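You operate a simulated robot arm through the tools that you are given. There is no shell and no other tool. Be economical: measure what you need, move in short steps, check, and stop when the job is done.

The job below is to be done with a simulated robot arm. You get a single attempt, and the scene is never put back.

TASK
Pump the grey gauge plate up into green, then bleed it into yellow.
Fine: lock the loose black collar and open the red handle first; shut the red handle in the green band; bleed with the blue knob, leave it shut. The plug stays.

It is judged by the outcome, as a careful person would: the job done as asked, and still so three seconds after it is handed in. It fails if anything else is knocked over, pushed out of place, dropped, spilled or broken.

THE ROBOT
A 6-joint arm with a two-finger parallel gripper, fixed in place. Base frame: the origin is at the foot of the arm, x ahead of it, y to its left, z up; the work surface is at about z = 0.92. Lengths are in m, angles in rad, forces in N, time in s.
With the tool pointing down near the work surface it reaches from about 0.22 to 0.62 m from the base axis. Its first joint turns from -1.152 to 1.152 rad. Payload 2.7 kg.
Tool frame: the origin (TCP) lies between the finger pads and is the grasp point; the fingertips stand 0.023 m ahead of it; z points along the fingers, y is the line along which they close. The gripper opens to 0.094 m. The fingers are 0.038 m wide and 0.01 m thick; the gripper's body (0.054 by 0.096 m) begins 0.039 m behind the TCP.
Orientation is told as [roll, pitch, yaw] about the base's x, y, z axes, in that order, counted from this pose: with the fingers straight down and closing along the base's y, the tool's x points along the base's -x, its y along +y and its z along -z.

THE INTERFACE
- The arm moves only by the tool play_rows. Its argument "plan" is a list that holds one entry, the list of rows, each a list of 6 numbers: the shift along the base's x, y, z in m, then the turn, a rotation vector about the base's x, y, z in rad. In form: [[[dx, dy, dz, rx, ry, rz], ...]]. A call has 1 to 10 rows; each row is the pose to reach, as a shift and turn from the pose commanded when the call began. "fingers" is the finger opening in m, from 0 to 0.094, set as the call begins (left out, the last holds). Rows are played at 5 a second. More than 0.05 m and 0.15 rad between two rows, or a gripper value outside its range, and nothing of the call is played. A pose out of reach is approached as far as the arm can. The call stops where the force on the tool passes 70 N (or 10 N more than at its start, if that is more) or the arm is blocked; 0.2 s more then pass. The fingers move at their own pace (about 0.045 m/s each) and stop on an object; they squeeze with about 23 N. The grip force told is the motor's: it shows also when the fingers shut on nothing. Time passes only in rows, and 0.2 s behind the last, so rows that repeat a pose let the fingers close. The reply holds the time, the measured pose of the TCP, the force on the tool along the base axes, the opening and the grip force, in the units named above and with some noise, with the torque about the TCP (base axes, N m) and any sound that the robot's microphone picked up, and new pictures: "show" is both (left out), scene, wrist or none.
- Cameras (640 x 400 px; columns grow to the right, rows downward): "scene" is fixed at [0.079, -0.431, 1.4251]; the picture's right is [0.77, -0.64, 0.00], its down [-0.23, -0.27, -0.94] and it looks along [0.60, 0.72, -0.35] (base axes); focal length 282 px, centre (320, 200). "wrist" rides on the gripper at [0.086, 0.016, -0.075] in the tool frame; the picture's right is [-0.18, 0.98, 0.00], its down [-0.58, -0.11, -0.81] and it looks along [-0.79, -0.15, 0.59] (tool axes); focal length 243 px, centre (320, 200).
- point_at(camera, pixels): there is no depth. For up to 12 entries [column, row, z] of the newest picture of that camera ("zoom" is the newest enlarged one), the place [x, y] in the base frame at which the ray of that pixel passes the height z, good to about 0.002 m. No time passes.
- close_up(camera, box): a new picture of the part [left, top, right, bottom] of that camera's present view, enlarged. No time passes.
- job_done(): hands the job in; it is judged then, once.

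Go step by step. Measure first, check grasps and placings, and put right what went wrong. The budget is 80 turns and 200 pictures, counting those below and the enlarged ones. Unless the task says otherwise, let go and move clear before handing in, and close with one line.

The tools are called as a command line: name --argument value ..., lists and objects as JSON in quotes. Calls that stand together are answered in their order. play_rows: Moves the arm, as the interface text tells. Its arguments: {"type":"object","properties":{"plan":{"type":"array"},"fingers":{"type":"number"},"show":{"type":"string","enum":["both","scene","wrist","none"]}},"required":["plan"]} The other tools are called the same way: point_at (camera, pixels) gives the place at which the rays of pixels pass given heights; close_up (camera, box) takes an enlarged picture of a part of a camera's view; job_done () hands the job in.

At the start:

```text
clock: 0.0
tcp_pos: [0.2774, 0.0966, 1.3205]
tool_rot: [0.004, -0.002, 0.0]
ft_force: [0.3, 0.0, 0.3]
moment: [0.02, -0.04, 0.03]
opening: 0.0941
grip_force: 0.0
```

scene: 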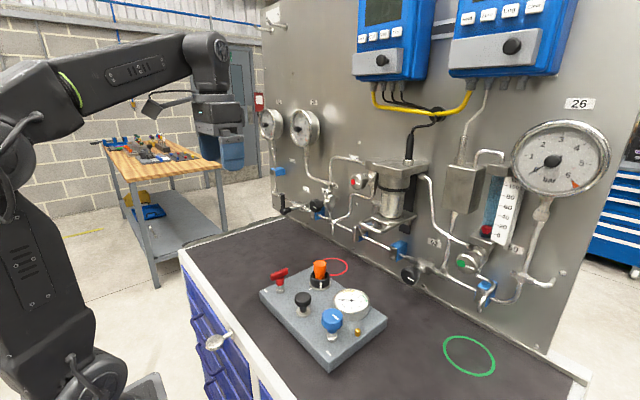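
wrist: 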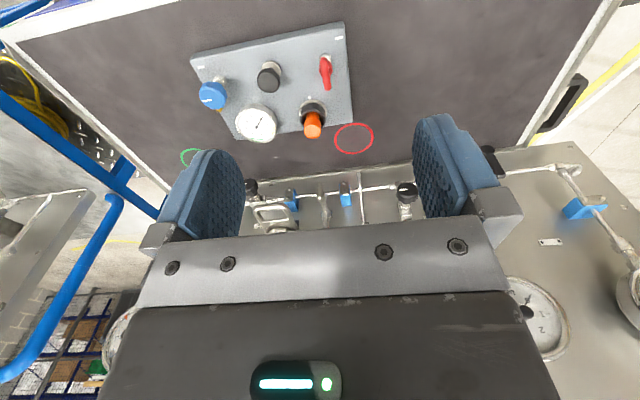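

The scene shows a grey plate with red handle (280,278), orange plug with black collar (320,275), black knob (303,300), blue knob (332,320) and gauge (351,303). I'll enlarge both views to identify the parts.

close_up --camera "scene" --box '[250, 245, 394, 375]'

close_up --camera "wrist" --box '[180, 20, 380, 160]'

```text
3.08 times, centred on (322, 310) of scene
```

zoom: 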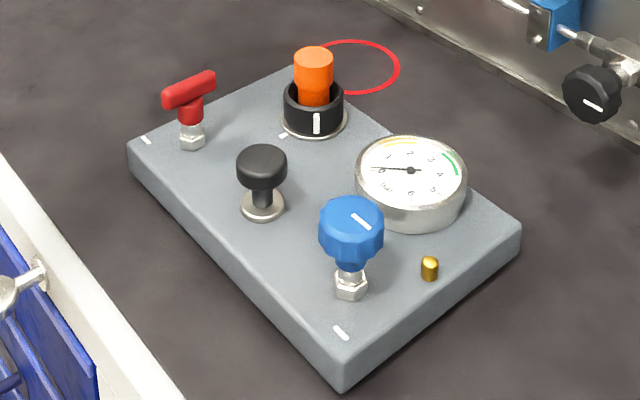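

```text
2.86 times, centred on (280, 90) of wrist
```

zoom: 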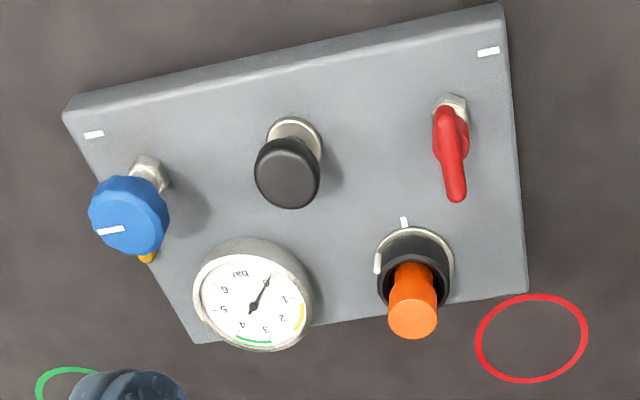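

The pictures show a mushroom pump, a T-handle, a collar round the plug, a blue bleed knob and a gauge reading about 0. I'll locate these parts with rays from both cameras.

point_at --camera "scene" --pixels '[[280.4, 292.1, 0.95], [279.8, 274.3, 0.99], [319.7, 263.9, 1.01], [303.2, 296.4, 0.99], [303.2, 312.6, 0.95], [332.1, 314.9, 0.99], [331.7, 339.2, 0.95], [259.7, 293.8, 0.95], [330, 363.6, 0.95], [386.9, 318.1, 0.95], [319, 281, 0.95], [330, 379, 0.92]]'

point_at --camera "zoom" --pixels '[[453, 105, 0.95], [450, 150, 0.99], [412, 322, 1.01], [287, 172, 0.99], [296, 133, 0.95], [128, 215, 0.99], [150, 172, 0.95], [500, 8, 0.95], [65, 110, 0.95], [195, 340, 0.95], [415, 255, 0.95], [527, 292, 0.95]]'

```text
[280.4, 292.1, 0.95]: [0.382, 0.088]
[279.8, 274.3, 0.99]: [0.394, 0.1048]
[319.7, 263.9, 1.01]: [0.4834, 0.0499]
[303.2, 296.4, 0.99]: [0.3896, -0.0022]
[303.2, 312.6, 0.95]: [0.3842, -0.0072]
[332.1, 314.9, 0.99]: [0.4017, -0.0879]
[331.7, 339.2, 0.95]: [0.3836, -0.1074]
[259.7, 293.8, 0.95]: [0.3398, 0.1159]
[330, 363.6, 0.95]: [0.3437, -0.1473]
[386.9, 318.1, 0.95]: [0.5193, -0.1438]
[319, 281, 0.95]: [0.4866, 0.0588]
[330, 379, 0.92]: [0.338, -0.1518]
```

```text
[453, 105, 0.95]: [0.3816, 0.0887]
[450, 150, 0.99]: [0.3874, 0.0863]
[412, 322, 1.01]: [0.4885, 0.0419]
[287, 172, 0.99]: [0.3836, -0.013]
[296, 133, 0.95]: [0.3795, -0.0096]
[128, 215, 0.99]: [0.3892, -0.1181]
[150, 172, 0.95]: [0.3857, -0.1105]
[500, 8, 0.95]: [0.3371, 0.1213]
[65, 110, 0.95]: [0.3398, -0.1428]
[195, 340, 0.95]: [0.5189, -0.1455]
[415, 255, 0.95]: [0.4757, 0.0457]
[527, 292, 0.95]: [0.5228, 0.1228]
```

The plate is axis-aligned, with its top at about z=0.95, the handle near (0.382, 0.088), the collar near (0.478, 0.045), the pump near (0.382, -0.009) and the blue knob near (0.385, -0.109). Next I'll move in closer with a tilt to read the marks.

play_rows --plan '[[[0.005, -0.02, -0.04, 0, 0.1, 0], [0.01, -0.04, -0.08, 0, 0.2, 0], [0.015, -0.06, -0.12, 0, 0.3, 0], [0.02, -0.08, -0.16, 0, 0.4, 0], [0.02, -0.08, -0.16, 0, 0.4, 0]]]' --show "wrist"

```text
clock: 1.2
tcp_pos: [0.2969, 0.0163, 1.1603]
tool_rot: [0.005, 0.4, -0.002]
ft_force: [0.8, 1.4, 0.0]
moment: [-0.01, -0.02, -0.02]
opening: 0.0942
grip_force: 0.0
```

wrist: 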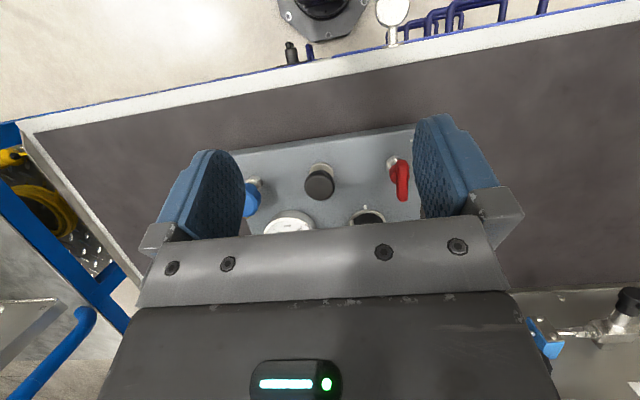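

The gripper now hides the far half of the plate, so I'll tilt back and retreat a little.

play_rows --plan '[[[-0.02, 0, 0, 0, -0.13, 0], [-0.04, -0.01, 0, 0, -0.26, 0], [-0.05, -0.02, 0, 0, -0.4, 0], [-0.06, -0.02, 0, 0, -0.45, 0], [-0.06, -0.02, 0, 0, -0.45, 0]]]' --show "wrist"

close_up --camera "wrist" --box '[160, 0, 440, 175]'

```text
clock: 2.4
tcp_pos: [0.2355, -0.0028, 1.1617]
tool_rot: [0.005, -0.053, 0.001]
ft_force: [0.1, -0.4, -0.2]
moment: [0.02, -0.02, 0.05]
opening: 0.094
grip_force: 0.1
```

wrist: 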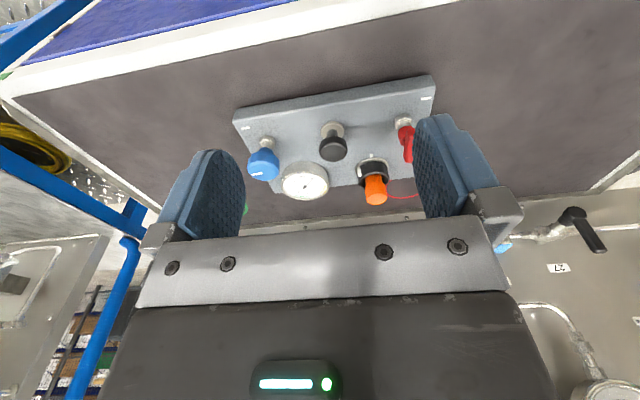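

```text
2.29 times, centred on (300, 88) of wrist
```

zoom: 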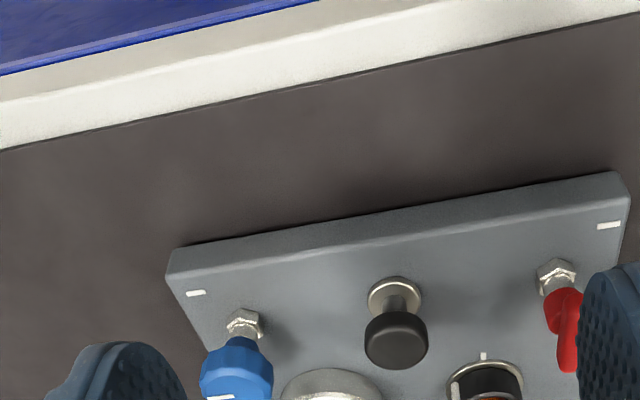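

I need the collar mark's angle, so I'll enlarge the scene view around the collar and handle.

close_up --camera "scene" --box '[265, 250, 345, 300]'

close_up --camera "scene" --box '[300, 285, 380, 335]'

```text
8.00 times, centred on (305, 275) of scene
```

zoom: 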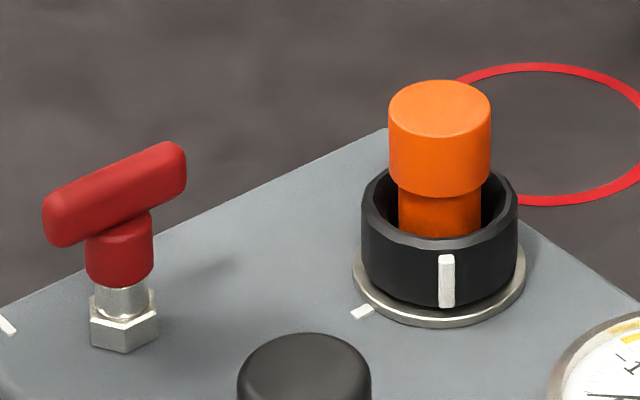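

```text
8.00 times, centred on (340, 310) of scene
```

zoom: 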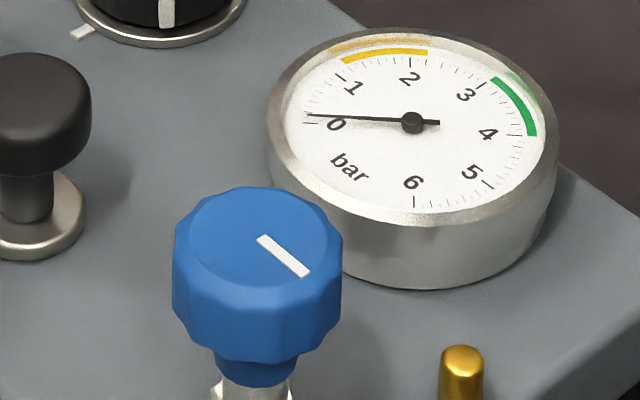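

The collar mark sits about 55–60° anticlockwise of the plate tick as seen from above, and the collar is about 0.05 m wide. I'll pin down its centre.

point_at --camera "scene" --pixels '[[320, 284.2, 0.953], [309.2, 284.4, 0.953], [320, 271.5, 0.985], [309.4, 289, 0.951], [351.4, 300.3, 0.98], [282.5, 274.2, 1.003], [286, 268.5, 1.004], [272.5, 278, 1.004], [280.4, 290.5, 0.955], [320, 265.8, 1.012]]'

```text
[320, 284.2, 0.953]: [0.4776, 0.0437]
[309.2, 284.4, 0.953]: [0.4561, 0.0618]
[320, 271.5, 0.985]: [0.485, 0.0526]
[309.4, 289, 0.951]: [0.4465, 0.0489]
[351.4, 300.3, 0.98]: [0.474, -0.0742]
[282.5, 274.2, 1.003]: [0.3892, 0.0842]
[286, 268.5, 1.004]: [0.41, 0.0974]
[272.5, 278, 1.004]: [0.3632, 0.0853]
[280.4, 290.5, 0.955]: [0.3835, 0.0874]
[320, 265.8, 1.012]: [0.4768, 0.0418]
```

The collar centre is at (0.478, 0.044). I'll move above it with the fingers partly open.

play_rows --plan '[[[0.045, 0.01, 0, 0, 0.02, 0], [0.09, 0.02, 0, 0, 0.04, 0], [0.135, 0.03, 0, 0, 0.053, 0], [0.18, 0.04, -0.01, 0, 0.053, 0], [0.22, 0.047, -0.03, 0, 0.053, 0], [0.2425, 0.047, -0.06, 0, 0.053, 0], [0.2425, 0.047, -0.09, 0, 0.053, 0], [0.2425, 0.047, -0.1, 0, 0.053, 0], [0.2425, 0.047, -0.1, 0, 0.053, 0]]]' --fingers 0.076

```text
clock: 4.4
tcp_pos: [0.4807, 0.043, 1.0617]
tool_rot: [0.005, 0.002, 0.0]
ft_force: [-0.3, -0.5, 0.7]
moment: [0.0, -0.03, -0.01]
opening: 0.0761
grip_force: 0.1
```

scene: 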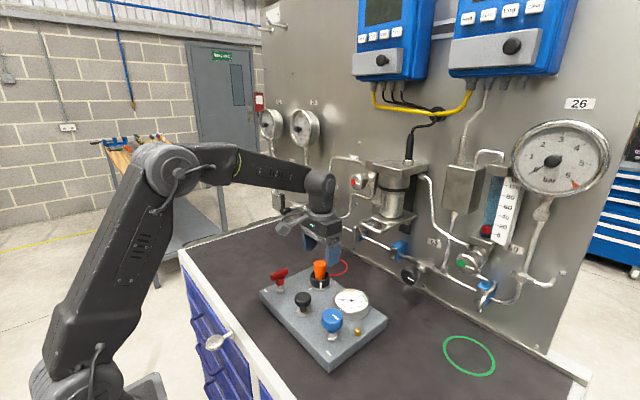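
wrist: 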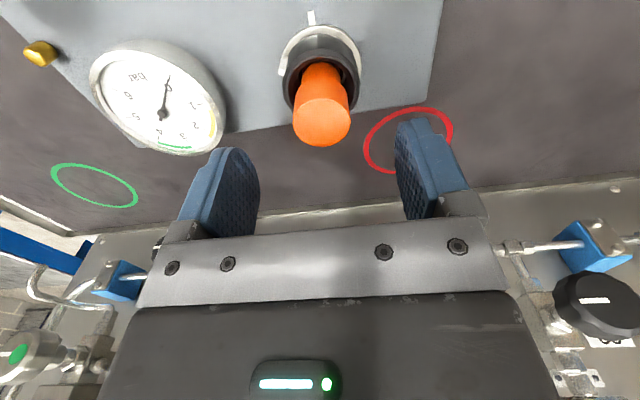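

The gripper is centred above the plug. I'll descend so that the fingertips straddle the collar and leave the plug clear of the palm.

play_rows --plan '[[[-0.001, 0.001, -0.03, 0, 0, 0], [-0.001, 0.001, -0.055, 0, 0, 0], [-0.001, 0.001, -0.073, 0, 0, 0], [-0.001, 0.001, -0.073, 0, 0, 0]]]'

close_up --camera "scene" --box '[265, 240, 361, 300]'

```text
clock: 5.4
tcp_pos: [0.4788, 0.0442, 0.9891]
tool_rot: [0.003, 0.002, -0.001]
ft_force: [0.8, -0.1, 0.1]
moment: [0.01, 0.02, 0.03]
opening: 0.0759
grip_force: 0.0
```

scene: 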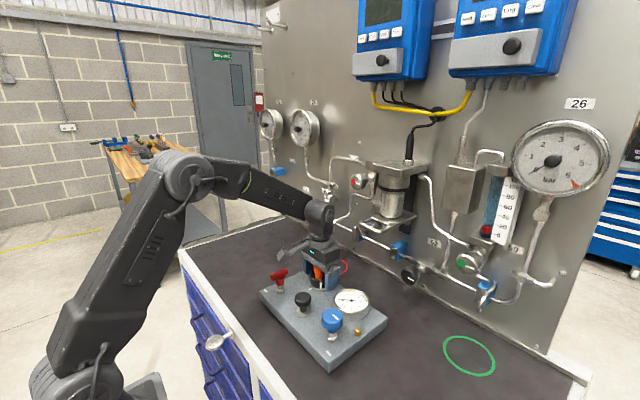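
wrist: 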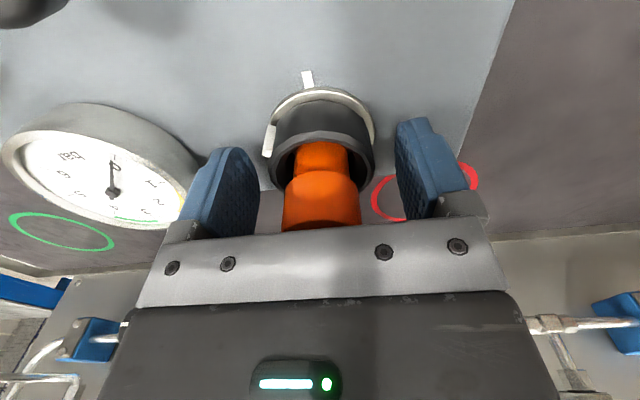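

```text
6.67 times, centred on (313, 270) of scene
```

zoom: 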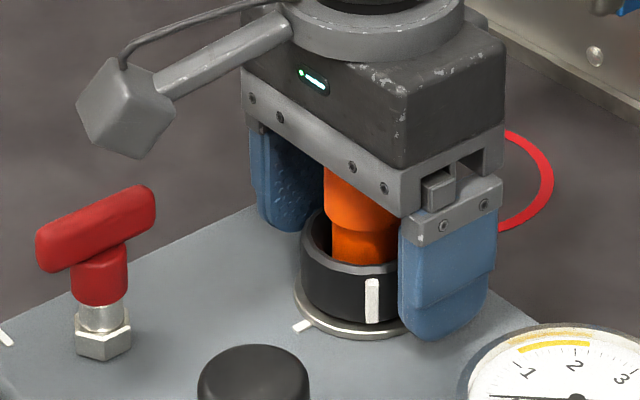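

The fingers straddle the collar. I'll close on it.

play_rows --plan '[[[0, 0, 0, 0, 0, 0], [0, 0, 0, 0, 0, 0], [0, 0, 0, 0, 0, 0]]]' --fingers 0.04 --show "none"

```text
clock: 6.2
tcp_pos: [0.4783, 0.0445, 0.9902]
tool_rot: [0.005, 0.003, 0.0]
ft_force: [-0.1, 7.9, -0.2]
moment: [-0.14, -0.13, -0.02]
opening: 0.0503
grip_force: 22.9
```

I have a 50 mm grip on the collar. I'll turn it clockwise about 57° in small steps.

play_rows --plan '[[[0, 0.001, 0, 0, 0, -0.12], [0, 0.001, 0, 0, 0, -0.24], [0, 0.001, 0, 0, 0, -0.36], [0, 0.001, 0, 0, 0, -0.48], [0, 0.001, 0, 0, 0, -0.6], [0, 0.001, 0, 0, 0, -0.72], [0, 0.001, 0, 0, 0, -0.84], [0, 0.001, 0, 0, 0, -0.9], [0, 0.001, 0, 0, 0, -0.9]]]'

close_up --camera "scene" --box '[265, 240, 361, 300]'

```text
clock: 8.2
tcp_pos: [0.4776, 0.0434, 0.989]
tool_rot: [0.003, 0.004, -0.903]
ft_force: [-7.8, -10.5, 14.2]
moment: [-0.46, 0.45, -0.03]
opening: 0.0499
grip_force: 22.5
```

scene: 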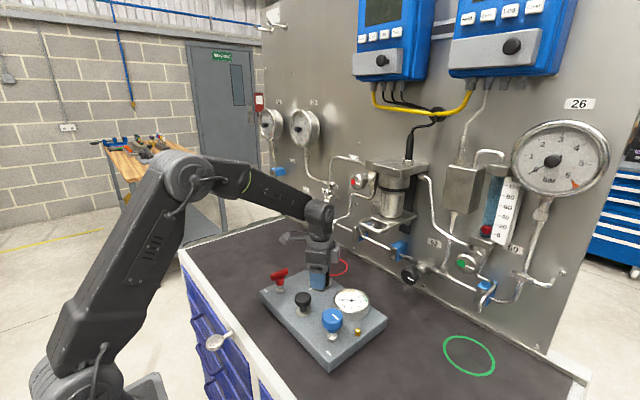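
wrist: 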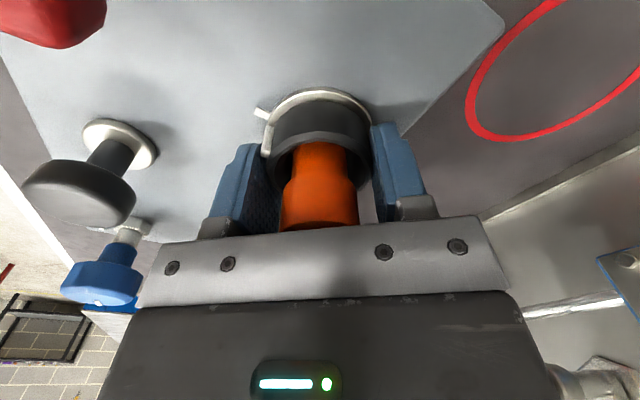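

```text
6.67 times, centred on (313, 270) of scene
```

zoom: 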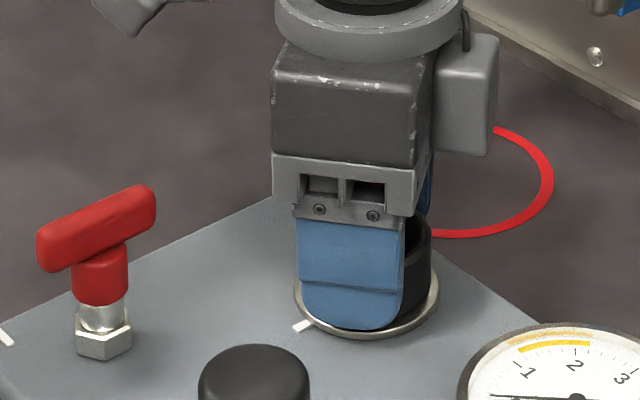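

In the wrist view the collar mark (268,135) is now near the plate tick (262,113). I'll enlarge that area.

close_up --camera "wrist" --box '[220, 70, 420, 195]'

```text
3.20 times, centred on (320, 132) of wrist
```

zoom: 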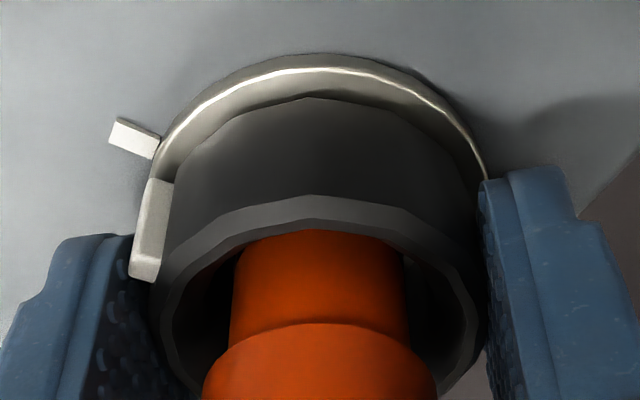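

The mark is still a little short of the tick, so I'll turn further in small steps.

play_rows --plan '[[[0, 0, 0, 0, 0, -0.06], [0, 0, 0, 0, 0, -0.12], [0, 0, 0, 0, 0, -0.18], [0, 0, 0, 0, 0, -0.18]]]' --show "none"

close_up --camera "wrist" --box '[220, 70, 420, 195]'

```text
clock: 9.2
tcp_pos: [0.4781, 0.0445, 0.9866]
tool_rot: [-0.002, 0.004, -1.082]
ft_force: [-9.4, -10.2, -6.9]
moment: [0.17, -0.23, 0.01]
opening: 0.0486
grip_force: 23.1
```

```text
3.20 times, centred on (320, 132) of wrist
```

zoom: 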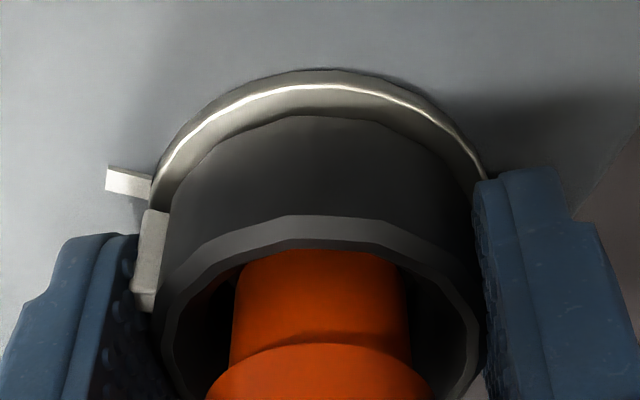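

point_at --camera "zoom" --pixels '[[157, 212, 0.957], [148, 300, 0.982], [128, 182, 0.951], [150, 190, 0.951], [315, 70, 0.953], [320, 116, 0.957]]'

```text
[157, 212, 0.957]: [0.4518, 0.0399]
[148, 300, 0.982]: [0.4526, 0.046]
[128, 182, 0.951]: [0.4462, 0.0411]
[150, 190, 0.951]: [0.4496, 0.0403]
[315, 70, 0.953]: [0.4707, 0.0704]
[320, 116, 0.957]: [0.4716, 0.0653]
```

The mark at (0.452, 0.043) and the tick at (0.446, 0.041) are nearly collinear with the centre. I'll probe a bit further for a stop.

play_rows --plan '[[[0, 0, 0, 0, 0, -0.05], [0, 0, 0, 0, 0, -0.1], [0, 0, 0, 0, 0, -0.1]]]' --show "none"

close_up --camera "wrist" --box '[220, 70, 420, 195]'

```text
clock: 10.0
tcp_pos: [0.4771, 0.0463, 0.9873]
tool_rot: [0.0, 0.003, -1.18]
ft_force: [-9.2, -5.6, -11.3]
moment: [-0.32, 0.08, 0.46]
opening: 0.0471
grip_force: 23.4
```

```text
3.20 times, centred on (320, 132) of wrist
```

zoom: 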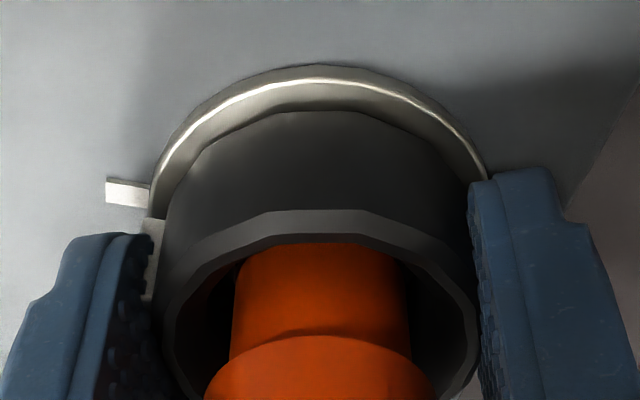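

The torque has jumped to 0.46 N m and the fingers now slip round the collar, so it has reached its stop. I'll release, lift and check.

play_rows --plan '[[[0, 0, 0, 0, 0, 0], [0, 0, 0, 0, 0, 0], [0, 0, 0, 0, 0, 0], [0, 0, 0.04, 0, 0, 0.1], [0, 0, 0.08, 0, 0, 0.24], [0, 0, 0.08, 0, 0, 0.24]]]' --fingers 0.076 --show "none"

close_up --camera "scene" --box '[265, 240, 361, 300]'

```text
clock: 11.4
tcp_pos: [0.4778, 0.0447, 1.0696]
tool_rot: [0.004, 0.002, -0.937]
ft_force: [-0.1, 0.2, -0.1]
moment: [-0.02, 0.03, 0.02]
opening: 0.0761
grip_force: 0.0
```

```text
6.67 times, centred on (313, 270) of scene
```

zoom: 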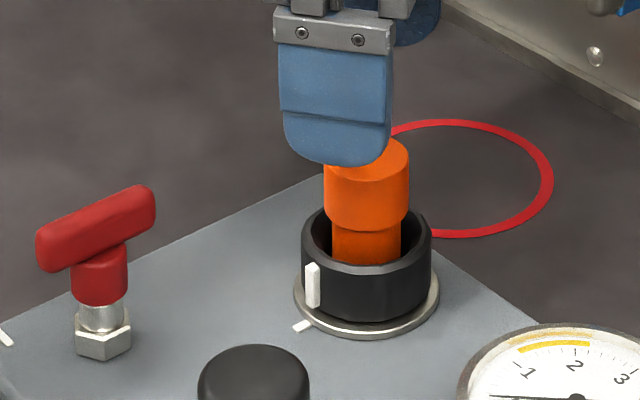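

The collar mark now lines up with the tick and the plug is unchanged. Next I'll move above the red handle with the fingers set to close across its bar.

play_rows --plan '[[[0, 0, 0.02, 0, 0, 0.13], [-0.01, 0.01, 0.03, 0, 0, 0.26], [-0.03, 0.02, 0.03, 0, 0, 0.39], [-0.05, 0.03, 0.03, 0, 0, 0.52], [-0.07, 0.04, 0.03, 0, 0, 0.65], [-0.09, 0.045, 0.02, 0, 0, 0.78], [-0.093, 0.045, 0.01, 0, 0, 0.9], [-0.093, 0.045, 0.0, 0, 0, 0.94], [-0.093, 0.045, 0.0, 0, 0, 0.94]]]' --fingers 0.05

close_up --camera "scene" --box '[245, 245, 341, 305]'

```text
clock: 13.4
tcp_pos: [0.3855, 0.0902, 1.0676]
tool_rot: [0.002, 0.002, 0.003]
ft_force: [-0.1, -0.5, 0.2]
moment: [-0.02, 0.0, 0.02]
opening: 0.0501
grip_force: 0.0
```

scene: 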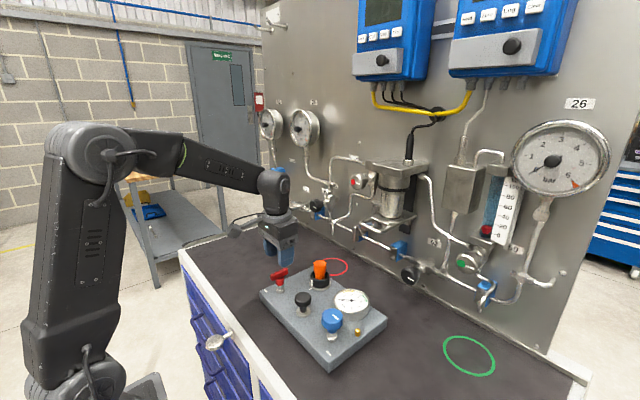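
wrist: 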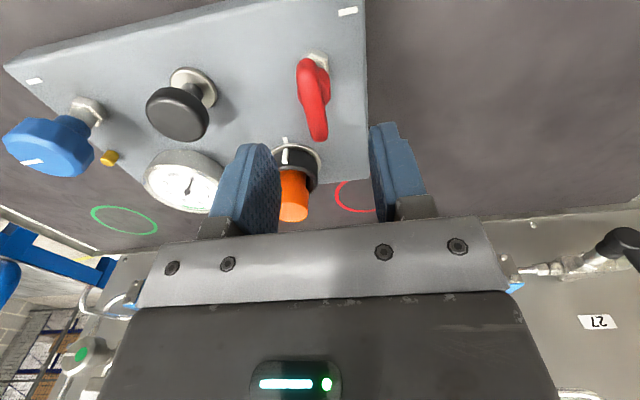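

```text
6.67 times, centred on (293, 275) of scene
```

zoom: 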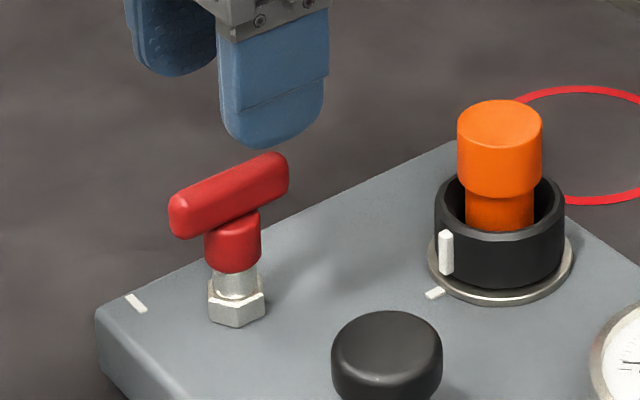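

The fingers straddle the bar in both views. I'll descend over the bar and close.

play_rows --plan '[[[0, -0.001, -0.03, 0, 0, 0], [0, -0.001, -0.066, 0, 0, 0], [0, -0.001, -0.066, 0, 0, 0]]]'

close_up --camera "scene" --box '[245, 245, 341, 305]'

```text
clock: 14.2
tcp_pos: [0.385, 0.0878, 1.002]
tool_rot: [0.003, 0.002, 0.001]
ft_force: [0.0, 0.3, 0.7]
moment: [-0.02, -0.02, -0.01]
opening: 0.0498
grip_force: 0.0
```

scene: 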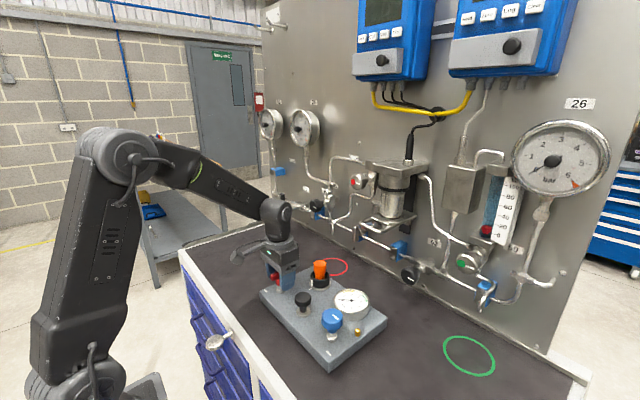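
wrist: 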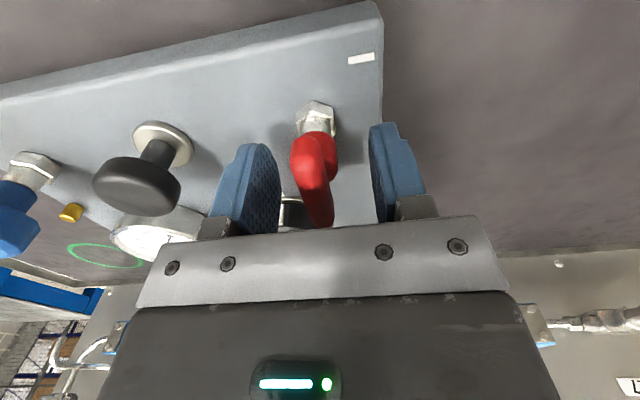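

```text
6.67 times, centred on (293, 275) of scene
```

zoom: 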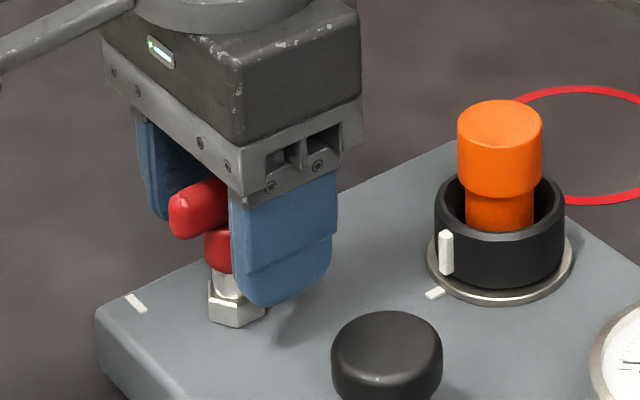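

The fingertips reach down to the hub, so I'll lift 9 mm to grip only the bar, then close.

play_rows --plan '[[[0, 0, 0.009, 0, 0, 0], [0, 0, 0.009, 0, 0, 0], [0, 0, 0.009, 0, 0, 0], [0, 0, 0.009, 0, 0, 0]]]' --fingers 0.005 --show "none"

close_up --camera "scene" --box '[245, 245, 341, 305]'

```text
clock: 15.2
tcp_pos: [0.3864, 0.0866, 1.0099]
tool_rot: [0.0, 0.003, 0.001]
ft_force: [3.8, -21.5, 0.4]
moment: [-0.52, -0.17, 0.09]
opening: 0.0207
grip_force: 22.7
```

```text
6.67 times, centred on (293, 275) of scene
```

zoom: 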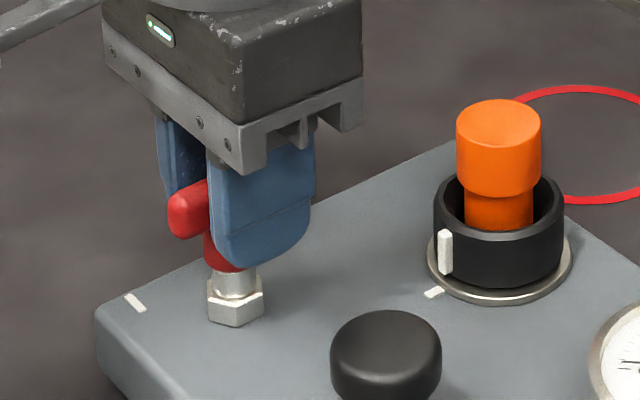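

I have a grip at 20.7 mm, with a 21 N side load toward -y. I'll shift 2.5 mm that way to relieve it.

play_rows --plan '[[[0, -0.0025, 0, 0, 0, 0], [0, -0.0025, 0, 0, 0, 0]]]' --show "none"

```text
clock: 15.8
tcp_pos: [0.3855, 0.0869, 1.012]
tool_rot: [0.006, 0.003, 0.0]
ft_force: [2.7, -6.9, -0.8]
moment: [-0.11, 0.39, 0.04]
opening: 0.0211
grip_force: 22.7
```

The load is down to 7 N. I'll try a small anticlockwise turn and watch the torque.

play_rows --plan '[[[-0.001, -0.001, 0, 0, 0, 0.1], [-0.001, -0.001, 0, 0, 0, 0.2], [-0.001, -0.001, 0, 0, 0, 0.3], [-0.001, -0.001, 0, 0, 0, 0.3]]]' --show "none"

close_up --camera "scene" --box '[245, 245, 341, 305]'

```text
clock: 16.8
tcp_pos: [0.3852, 0.0872, 1.0107]
tool_rot: [0.005, -0.001, 0.302]
ft_force: [7.7, 24.9, 0.2]
moment: [0.58, -0.33, -0.12]
opening: 0.0211
grip_force: 23.2
```

```text
6.67 times, centred on (293, 275) of scene
```

zoom: 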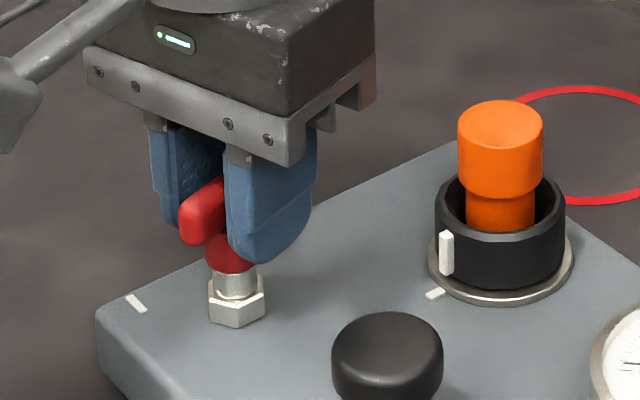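

The handle turns freely this way. I'll re-centre by +2 mm in y and continue in two stages.

play_rows --plan '[[[0.0005, 0.002, 0, 0, 0, 0.1], [0.0005, 0.002, 0, 0, 0, 0.22], [0.0005, 0.002, 0, 0, 0, 0.34], [0.0005, 0.002, 0, 0, 0, 0.46], [0.0005, 0.002, 0, 0, 0, 0.58], [0.0005, 0.002, 0, 0, 0, 0.7], [0.0005, 0.002, 0, 0, 0, 0.7]]]' --show "none"

```text
clock: 18.4
tcp_pos: [0.3833, 0.0888, 1.0116]
tool_rot: [0.007, 0.002, 1.001]
ft_force: [-16.5, 25.4, 12.5]
moment: [0.46, 0.61, -0.1]
opening: 0.021
grip_force: 23.4
```

play_rows --plan '[[[-0.0015, 0.002, 0, 0, 0, 0.1], [-0.0015, 0.002, 0, 0, 0, 0.22], [-0.0015, 0.002, 0, 0, 0, 0.34], [-0.0015, 0.002, 0, 0, 0, 0.44], [-0.0015, 0.002, 0, 0, 0, 0.52], [-0.0015, 0.002, 0, 0, 0, 0.57], [-0.0015, 0.002, 0, 0, 0, 0.57]]]' --show "none"

close_up --camera "scene" --box '[245, 245, 341, 305]'

```text
clock: 20.0
tcp_pos: [0.3833, 0.0892, 1.0108]
tool_rot: [0.006, 0.003, 1.572]
ft_force: [-23.0, 5.5, 12.5]
moment: [0.21, 0.54, -0.09]
opening: 0.0209
grip_force: 23.1
```

```text
6.67 times, centred on (293, 275) of scene
```

zoom: 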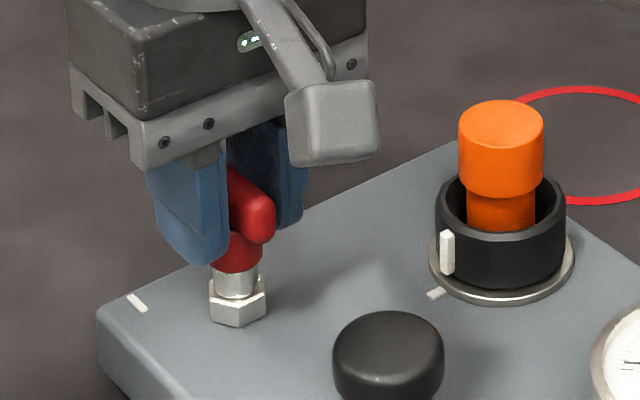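

The bar now lies along y, parallel to the tick. I'll relieve the side load and probe slightly further for a stop.

play_rows --plan '[[[-0.002, 0, 0, 0, 0, 0.06], [-0.002, 0, 0, 0, 0, 0.12], [-0.002, 0, 0, 0, 0, 0.12]]]' --show "none"

```text
clock: 20.8
tcp_pos: [0.3819, 0.0889, 1.0117]
tool_rot: [0.005, 0.003, 1.692]
ft_force: [-6.4, -0.5, -0.6]
moment: [-0.03, 0.09, -0.02]
opening: 0.021
grip_force: 22.9
```

close_up --camera "scene" --box '[245, 245, 341, 305]'

close_up --camera "wrist" --box '[200, 60, 440, 240]'

```text
6.67 times, centred on (293, 275) of scene
```

zoom: 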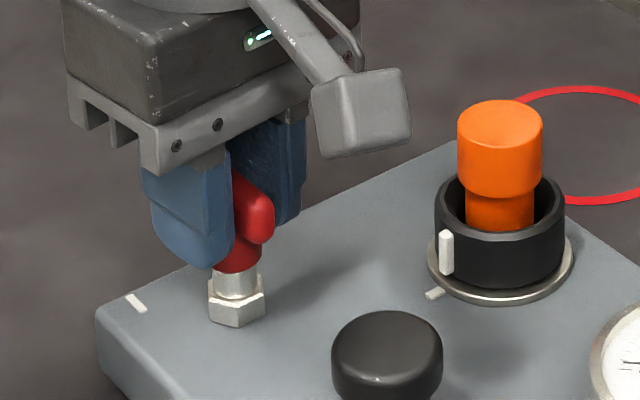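

```text
2.22 times, centred on (320, 150) of wrist
```

zoom: 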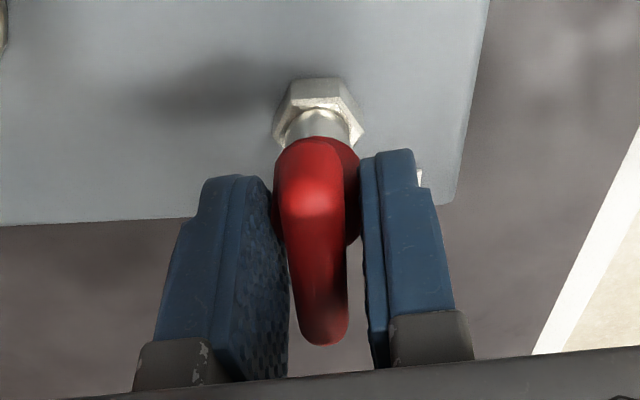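

In this view the bar looks skewed between the fingers, so they may have been gripping the round hub. I'll release, lift and look.

play_rows --plan '[[[0, 0, 0, 0, 0, 0], [0, 0, 0, 0, 0, 0], [0, 0, 0.05, 0, 0, 0], [0, 0, 0.06, 0, 0, -0.1], [0, 0, 0.06, 0, 0, -0.12]]]' --fingers 0.05 --show "wrist"

close_up --camera "scene" --box '[245, 245, 341, 305]'

```text
clock: 22.0
tcp_pos: [0.3819, 0.0899, 1.0718]
tool_rot: [0.001, 0.001, 1.57]
ft_force: [0.0, -0.3, 0.4]
moment: [0.01, 0.03, -0.02]
opening: 0.05
grip_force: 0.1
```

wrist: 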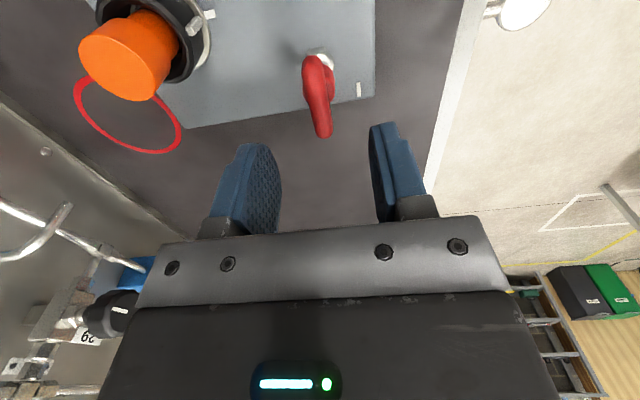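

```text
6.67 times, centred on (293, 275) of scene
```

zoom: 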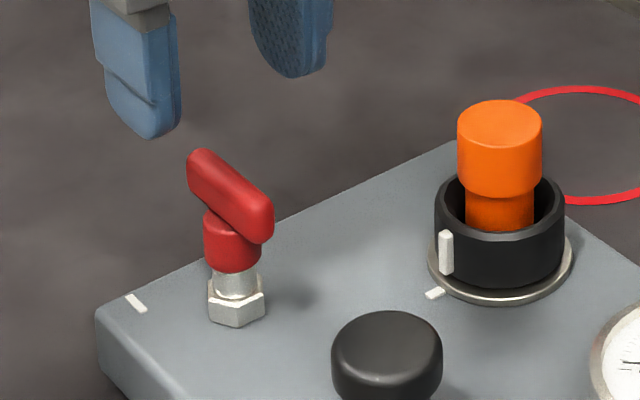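

The handle is now at 90°, parallel to its tick, and has stopped there, so I take it as open. I'll move above the pump with closed fingers.

play_rows --plan '[[[0, 0, 0.02, 0, 0, -0.145], [0, -0.01, 0.03, 0, 0, -0.29], [0, -0.03, 0.03, 0, 0, -0.435], [0, -0.05, 0.03, 0, 0, -0.58], [0, -0.07, 0.03, 0, 0, -0.725], [0, -0.085, 0.03, 0, 0, -0.87], [0, -0.098, 0.02, 0, 0, -1.015], [0, -0.099, 0.01, 0, 0, -1.16], [0, -0.099, 0, 0, 0, -1.305], [0, -0.099, 0, 0, 0, -1.45]]]' --fingers 0

close_up --camera "scene" --box '[265, 260, 377, 330]'

```text
clock: 24.2
tcp_pos: [0.381, -0.01, 1.071]
tool_rot: [0.005, 0.001, 0.117]
ft_force: [0.6, -0.6, 0.3]
moment: [-0.01, -0.03, -0.01]
opening: 0.0
grip_force: 22.8
```

scene: 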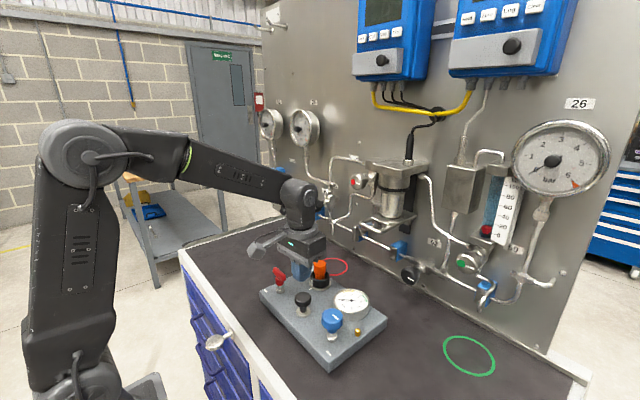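
wrist: 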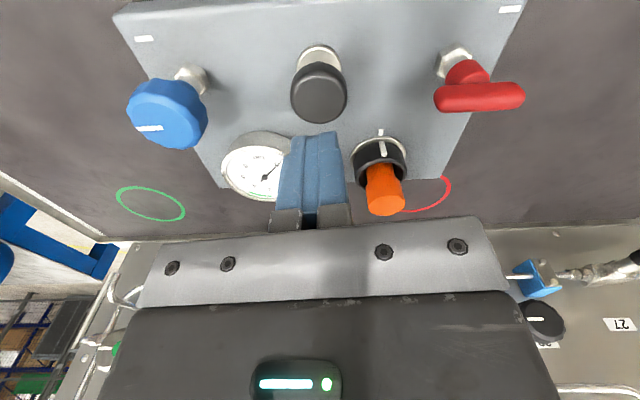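

```text
5.71 times, centred on (321, 295) of scene
```

zoom: 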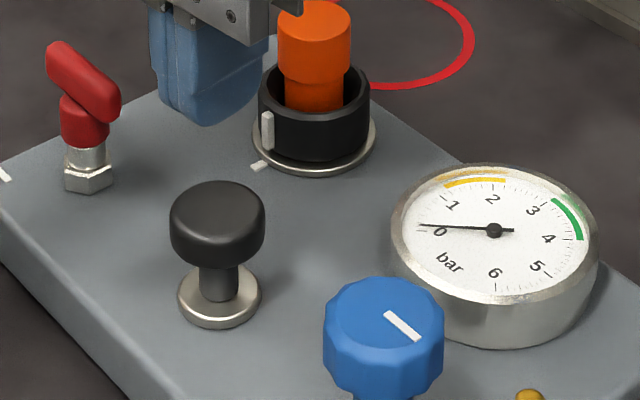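

I'm above the pump and the gauge reads 0. I'll make a slow first press and see where contact and resistance come.

play_rows --plan '[[[0, 0, -0.04, 0, 0, 0], [0, 0, -0.05, 0, 0, 0], [0, 0, -0.054, 0, 0, 0], [0, 0, -0.058, 0, 0, 0], [0, 0, -0.058, 0, 0, 0]]]' --show "none"

close_up --camera "scene" --box '[265, 260, 377, 330]'

```text
clock: 25.4
tcp_pos: [0.3823, -0.009, 1.0131]
tool_rot: [0.004, 0.0, 0.122]
ft_force: [1.1, 1.1, 4.3]
moment: [0.02, -0.02, -0.02]
opening: 0.0001
grip_force: 23.4
```

```text
5.71 times, centred on (321, 295) of scene
```

zoom: 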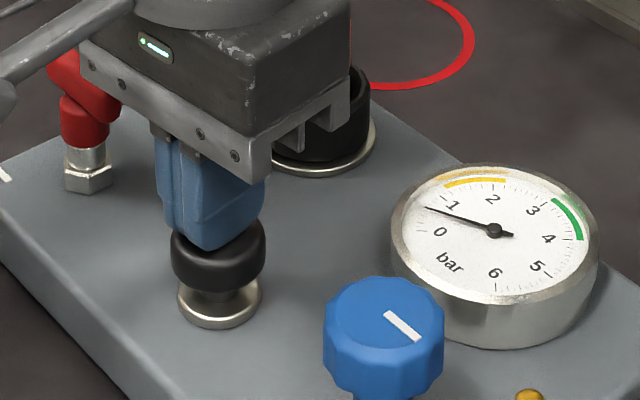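

The pump moves and the gauge rose to about 0.6 bar. I'll continue this stroke down.

play_rows --plan '[[[0, 0, -0.003, 0, 0, 0], [0, 0, -0.006, 0, 0, 0], [0, 0, -0.006, 0, 0, 0]]]' --show "none"

close_up --camera "scene" --box '[265, 260, 377, 330]'

```text
clock: 26.2
tcp_pos: [0.3824, -0.0086, 1.0083]
tool_rot: [0.0, 0.002, 0.119]
ft_force: [1.0, 1.5, 5.1]
moment: [0.01, -0.05, -0.03]
opening: 0.0
grip_force: 23.1
heard: click
```

```text
5.71 times, centred on (321, 295) of scene
```

zoom: 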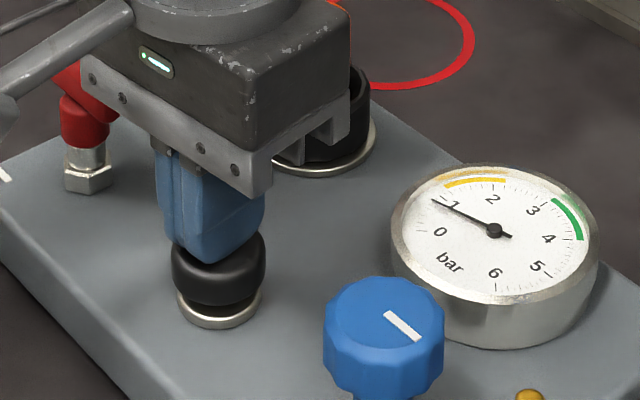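

A click marks the end of the stroke and the gauge reads about 0.8 bar. I'll raise the tool and check that the pump returns and the pressure holds.

play_rows --plan '[[[0, 0, 0.01, 0, 0, 0], [0, 0, 0.025, 0, 0, 0], [0, 0, 0.025, 0, 0, 0], [0, 0, 0.025, 0, 0, 0]]]' --show "none"

close_up --camera "scene" --box '[265, 260, 377, 330]'

```text
clock: 27.2
tcp_pos: [0.3826, -0.01, 1.0323]
tool_rot: [0.003, 0.001, 0.121]
ft_force: [0.6, -0.3, -0.3]
moment: [-0.02, -0.04, 0.0]
opening: 0.0
grip_force: 23.1
```

```text
5.71 times, centred on (321, 295) of scene
```

zoom: 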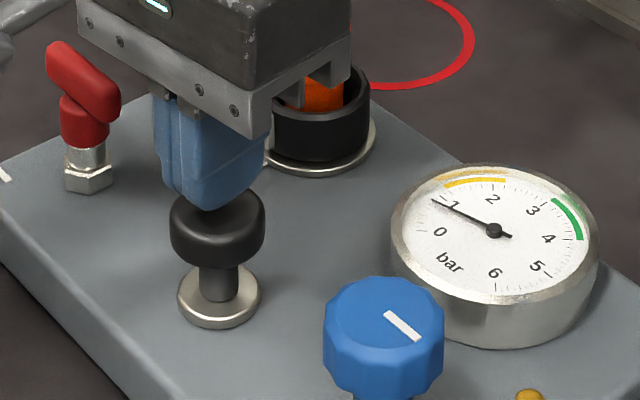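

The pressure holds and the knob sprang back. I'll do two more strokes.

play_rows --plan '[[[0, 0, -0.01, 0, 0, 0], [0, 0, -0.018, 0, 0, 0], [0, 0, -0.0255, 0, 0, 0], [0, 0, -0.0255, 0, 0, 0], [0, 0, -0.005, 0, 0, 0], [0, 0, 0, 0, 0, 0], [0, 0, -0.01, 0, 0, 0], [0, 0, -0.018, 0, 0, 0], [0, 0, -0.0255, 0, 0, 0], [0, 0, -0.0255, 0, 0, 0]]]' --show "none"

close_up --camera "scene" --box '[265, 260, 377, 330]'

```text
clock: 29.4
tcp_pos: [0.3815, -0.01, 1.0067]
tool_rot: [0.001, 0.003, 0.122]
ft_force: [-1.8, -0.2, 6.3]
moment: [-0.01, 0.0, 0.01]
opening: 0.0003
grip_force: 23.0
heard: click, click
```

```text
5.71 times, centred on (321, 295) of scene
```

zoom: 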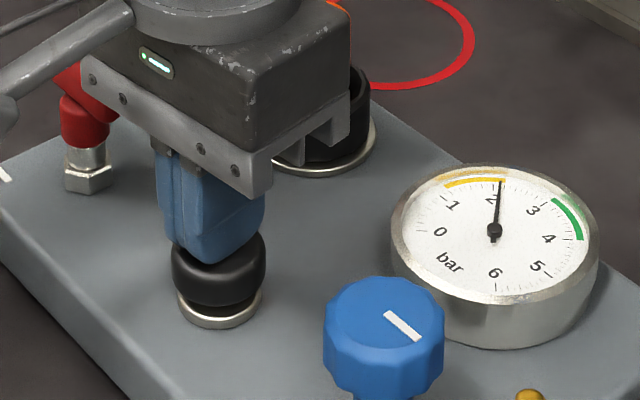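

The gauge is at about 2.2 bar, roughly 0.7 per stroke. I'll do one more full stroke and check.

play_rows --plan '[[[0, 0, 0.01, 0, 0, 0], [0, 0, 0.0255, 0, 0, 0], [0, 0, 0.0255, 0, 0, 0], [0, 0, 0.015, 0, 0, 0], [0, 0, 0.007, 0, 0, 0], [0, 0, 0, 0, 0, 0], [0, 0, 0, 0, 0, 0]]]' --show "none"

close_up --camera "scene" --box '[325, 280, 381, 315]'

```text
clock: 31.0
tcp_pos: [0.3814, -0.0098, 1.0082]
tool_rot: [0.003, 0.001, 0.121]
ft_force: [1.8, -2.0, 5.6]
moment: [-0.04, -0.03, -0.02]
opening: 0.0003
grip_force: 23.0
heard: click
```

```text
11.43 times, centred on (353, 298) of scene
```

zoom: 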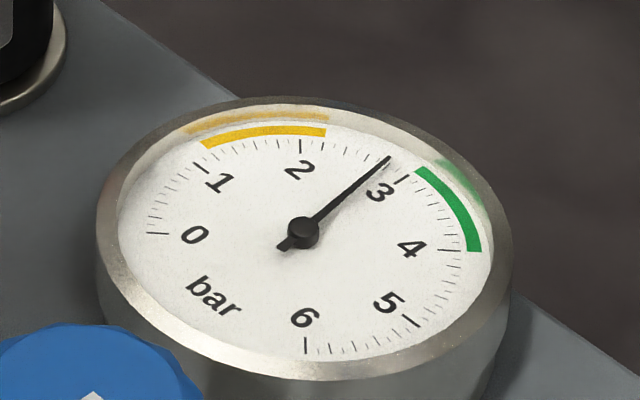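

The gauge reads about 2.85 and green runs from about 3.2 to 4.0, so one more stroke should land near 3.5.

play_rows --plan '[[[0, 0, 0.01, 0, 0, 0], [0, 0, 0.0255, 0, 0, 0], [0, 0, 0.0255, 0, 0, 0], [0, 0, 0.015, 0, 0, 0], [0, 0, 0.007, 0, 0, 0], [0, 0, 0, 0, 0, 0], [0, 0, 0, 0, 0, 0], [0, 0, 0.03, 0, 0, 0], [0, 0, 0.06, 0, 0, 0], [0, 0, 0.06, 0, 0, 0]]]' --show "none"

close_up --camera "scene" --box '[325, 280, 381, 315]'

```text
clock: 33.2
tcp_pos: [0.3804, -0.0095, 1.0674]
tool_rot: [0.002, 0.001, 0.121]
ft_force: [0.4, 0.1, -0.7]
moment: [0.02, -0.03, 0.03]
opening: 0.0
grip_force: 22.9
heard: click
```

```text
11.43 times, centred on (353, 298) of scene
```

zoom: 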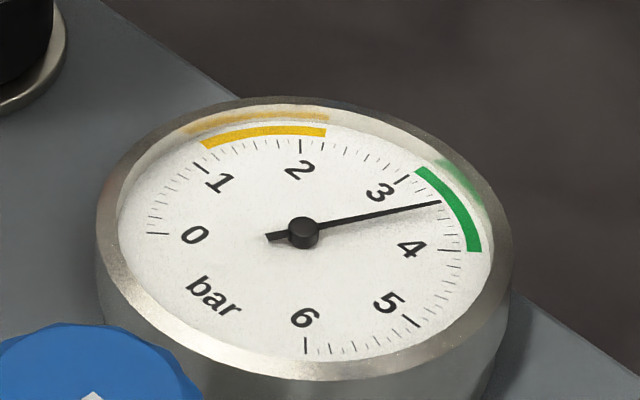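

The gauge is in green at about 3.5 bar. I'll return above the red handle with the gripper turned to match the bar.

play_rows --plan '[[[0, 0, 0.02, 0, 0, 0.145], [0, 0.01, 0.03, 0, 0, 0.29], [0, 0.03, 0.03, 0, 0, 0.435], [0, 0.05, 0.03, 0, 0, 0.58], [0, 0.07, 0.03, 0, 0, 0.725], [0, 0.085, 0.03, 0, 0, 0.87], [0, 0.098, 0.03, 0, 0, 1.015], [0, 0.098, 0.02, 0, 0, 1.16], [0, 0.098, 0.01, 0, 0, 1.305], [0, 0.098, 0, 0, 0, 1.45]]]' --fingers 0.05 --show "none"

play_rows --plan '[[[0, 0, -0.025, 0, 0, 0], [0, 0, -0.052, 0, 0, 0], [0, 0, -0.052, 0, 0, 0]]]' --show "wrist"

close_up --camera "scene" --box '[245, 245, 341, 305]'

```text
clock: 35.4
tcp_pos: [0.3818, 0.0889, 1.0669]
tool_rot: [0.003, 0.001, 1.574]
ft_force: [-0.4, 0.2, -0.6]
moment: [-0.03, 0.0, 0.02]
opening: 0.0499
grip_force: 0.0
```

```text
clock: 36.2
tcp_pos: [0.381, 0.0884, 1.0154]
tool_rot: [0.002, 0.002, 1.571]
ft_force: [-0.2, -0.2, 0.4]
moment: [0.0, 0.02, -0.02]
opening: 0.0501
grip_force: 0.2
```

wrist: 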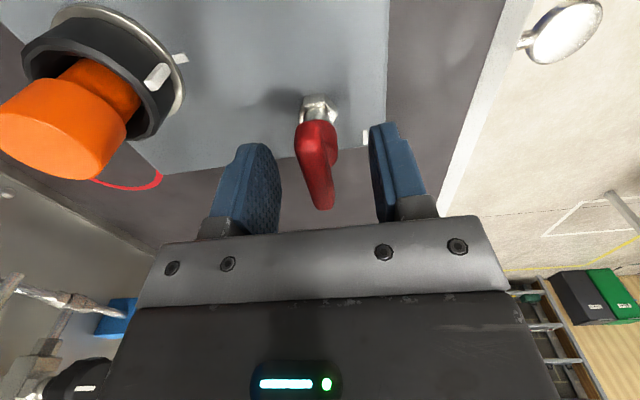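

```text
6.67 times, centred on (293, 275) of scene
```

zoom: 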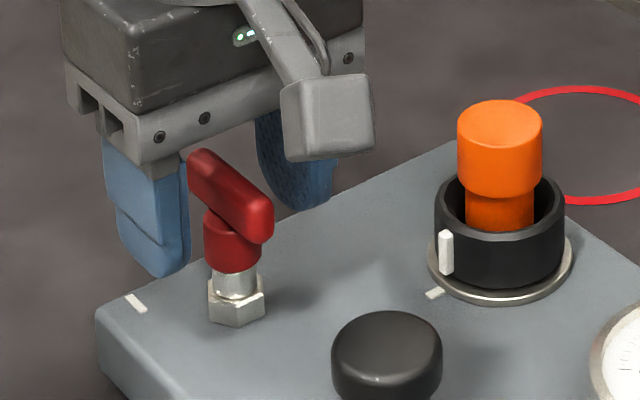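

play_rows --plan '[[[0, 0, 0, 0, 0, 0], [0, 0, 0, 0, 0, 0], [0, 0, 0, 0, 0, 0], [0, 0, 0, 0, 0, 0]]]' --fingers 0.005 --show "none"

close_up --camera "wrist" --box '[200, 60, 440, 240]'

```text
clock: 37.2
tcp_pos: [0.3828, 0.088, 1.0143]
tool_rot: [-0.001, 0.002, 1.571]
ft_force: [15.3, -0.4, 0.3]
moment: [0.02, -0.37, 0.04]
opening: 0.0208
grip_force: 23.2
```

```text
2.22 times, centred on (320, 150) of wrist
```

zoom: 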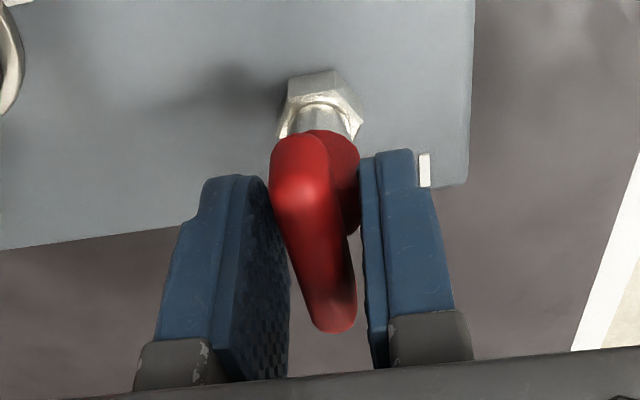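

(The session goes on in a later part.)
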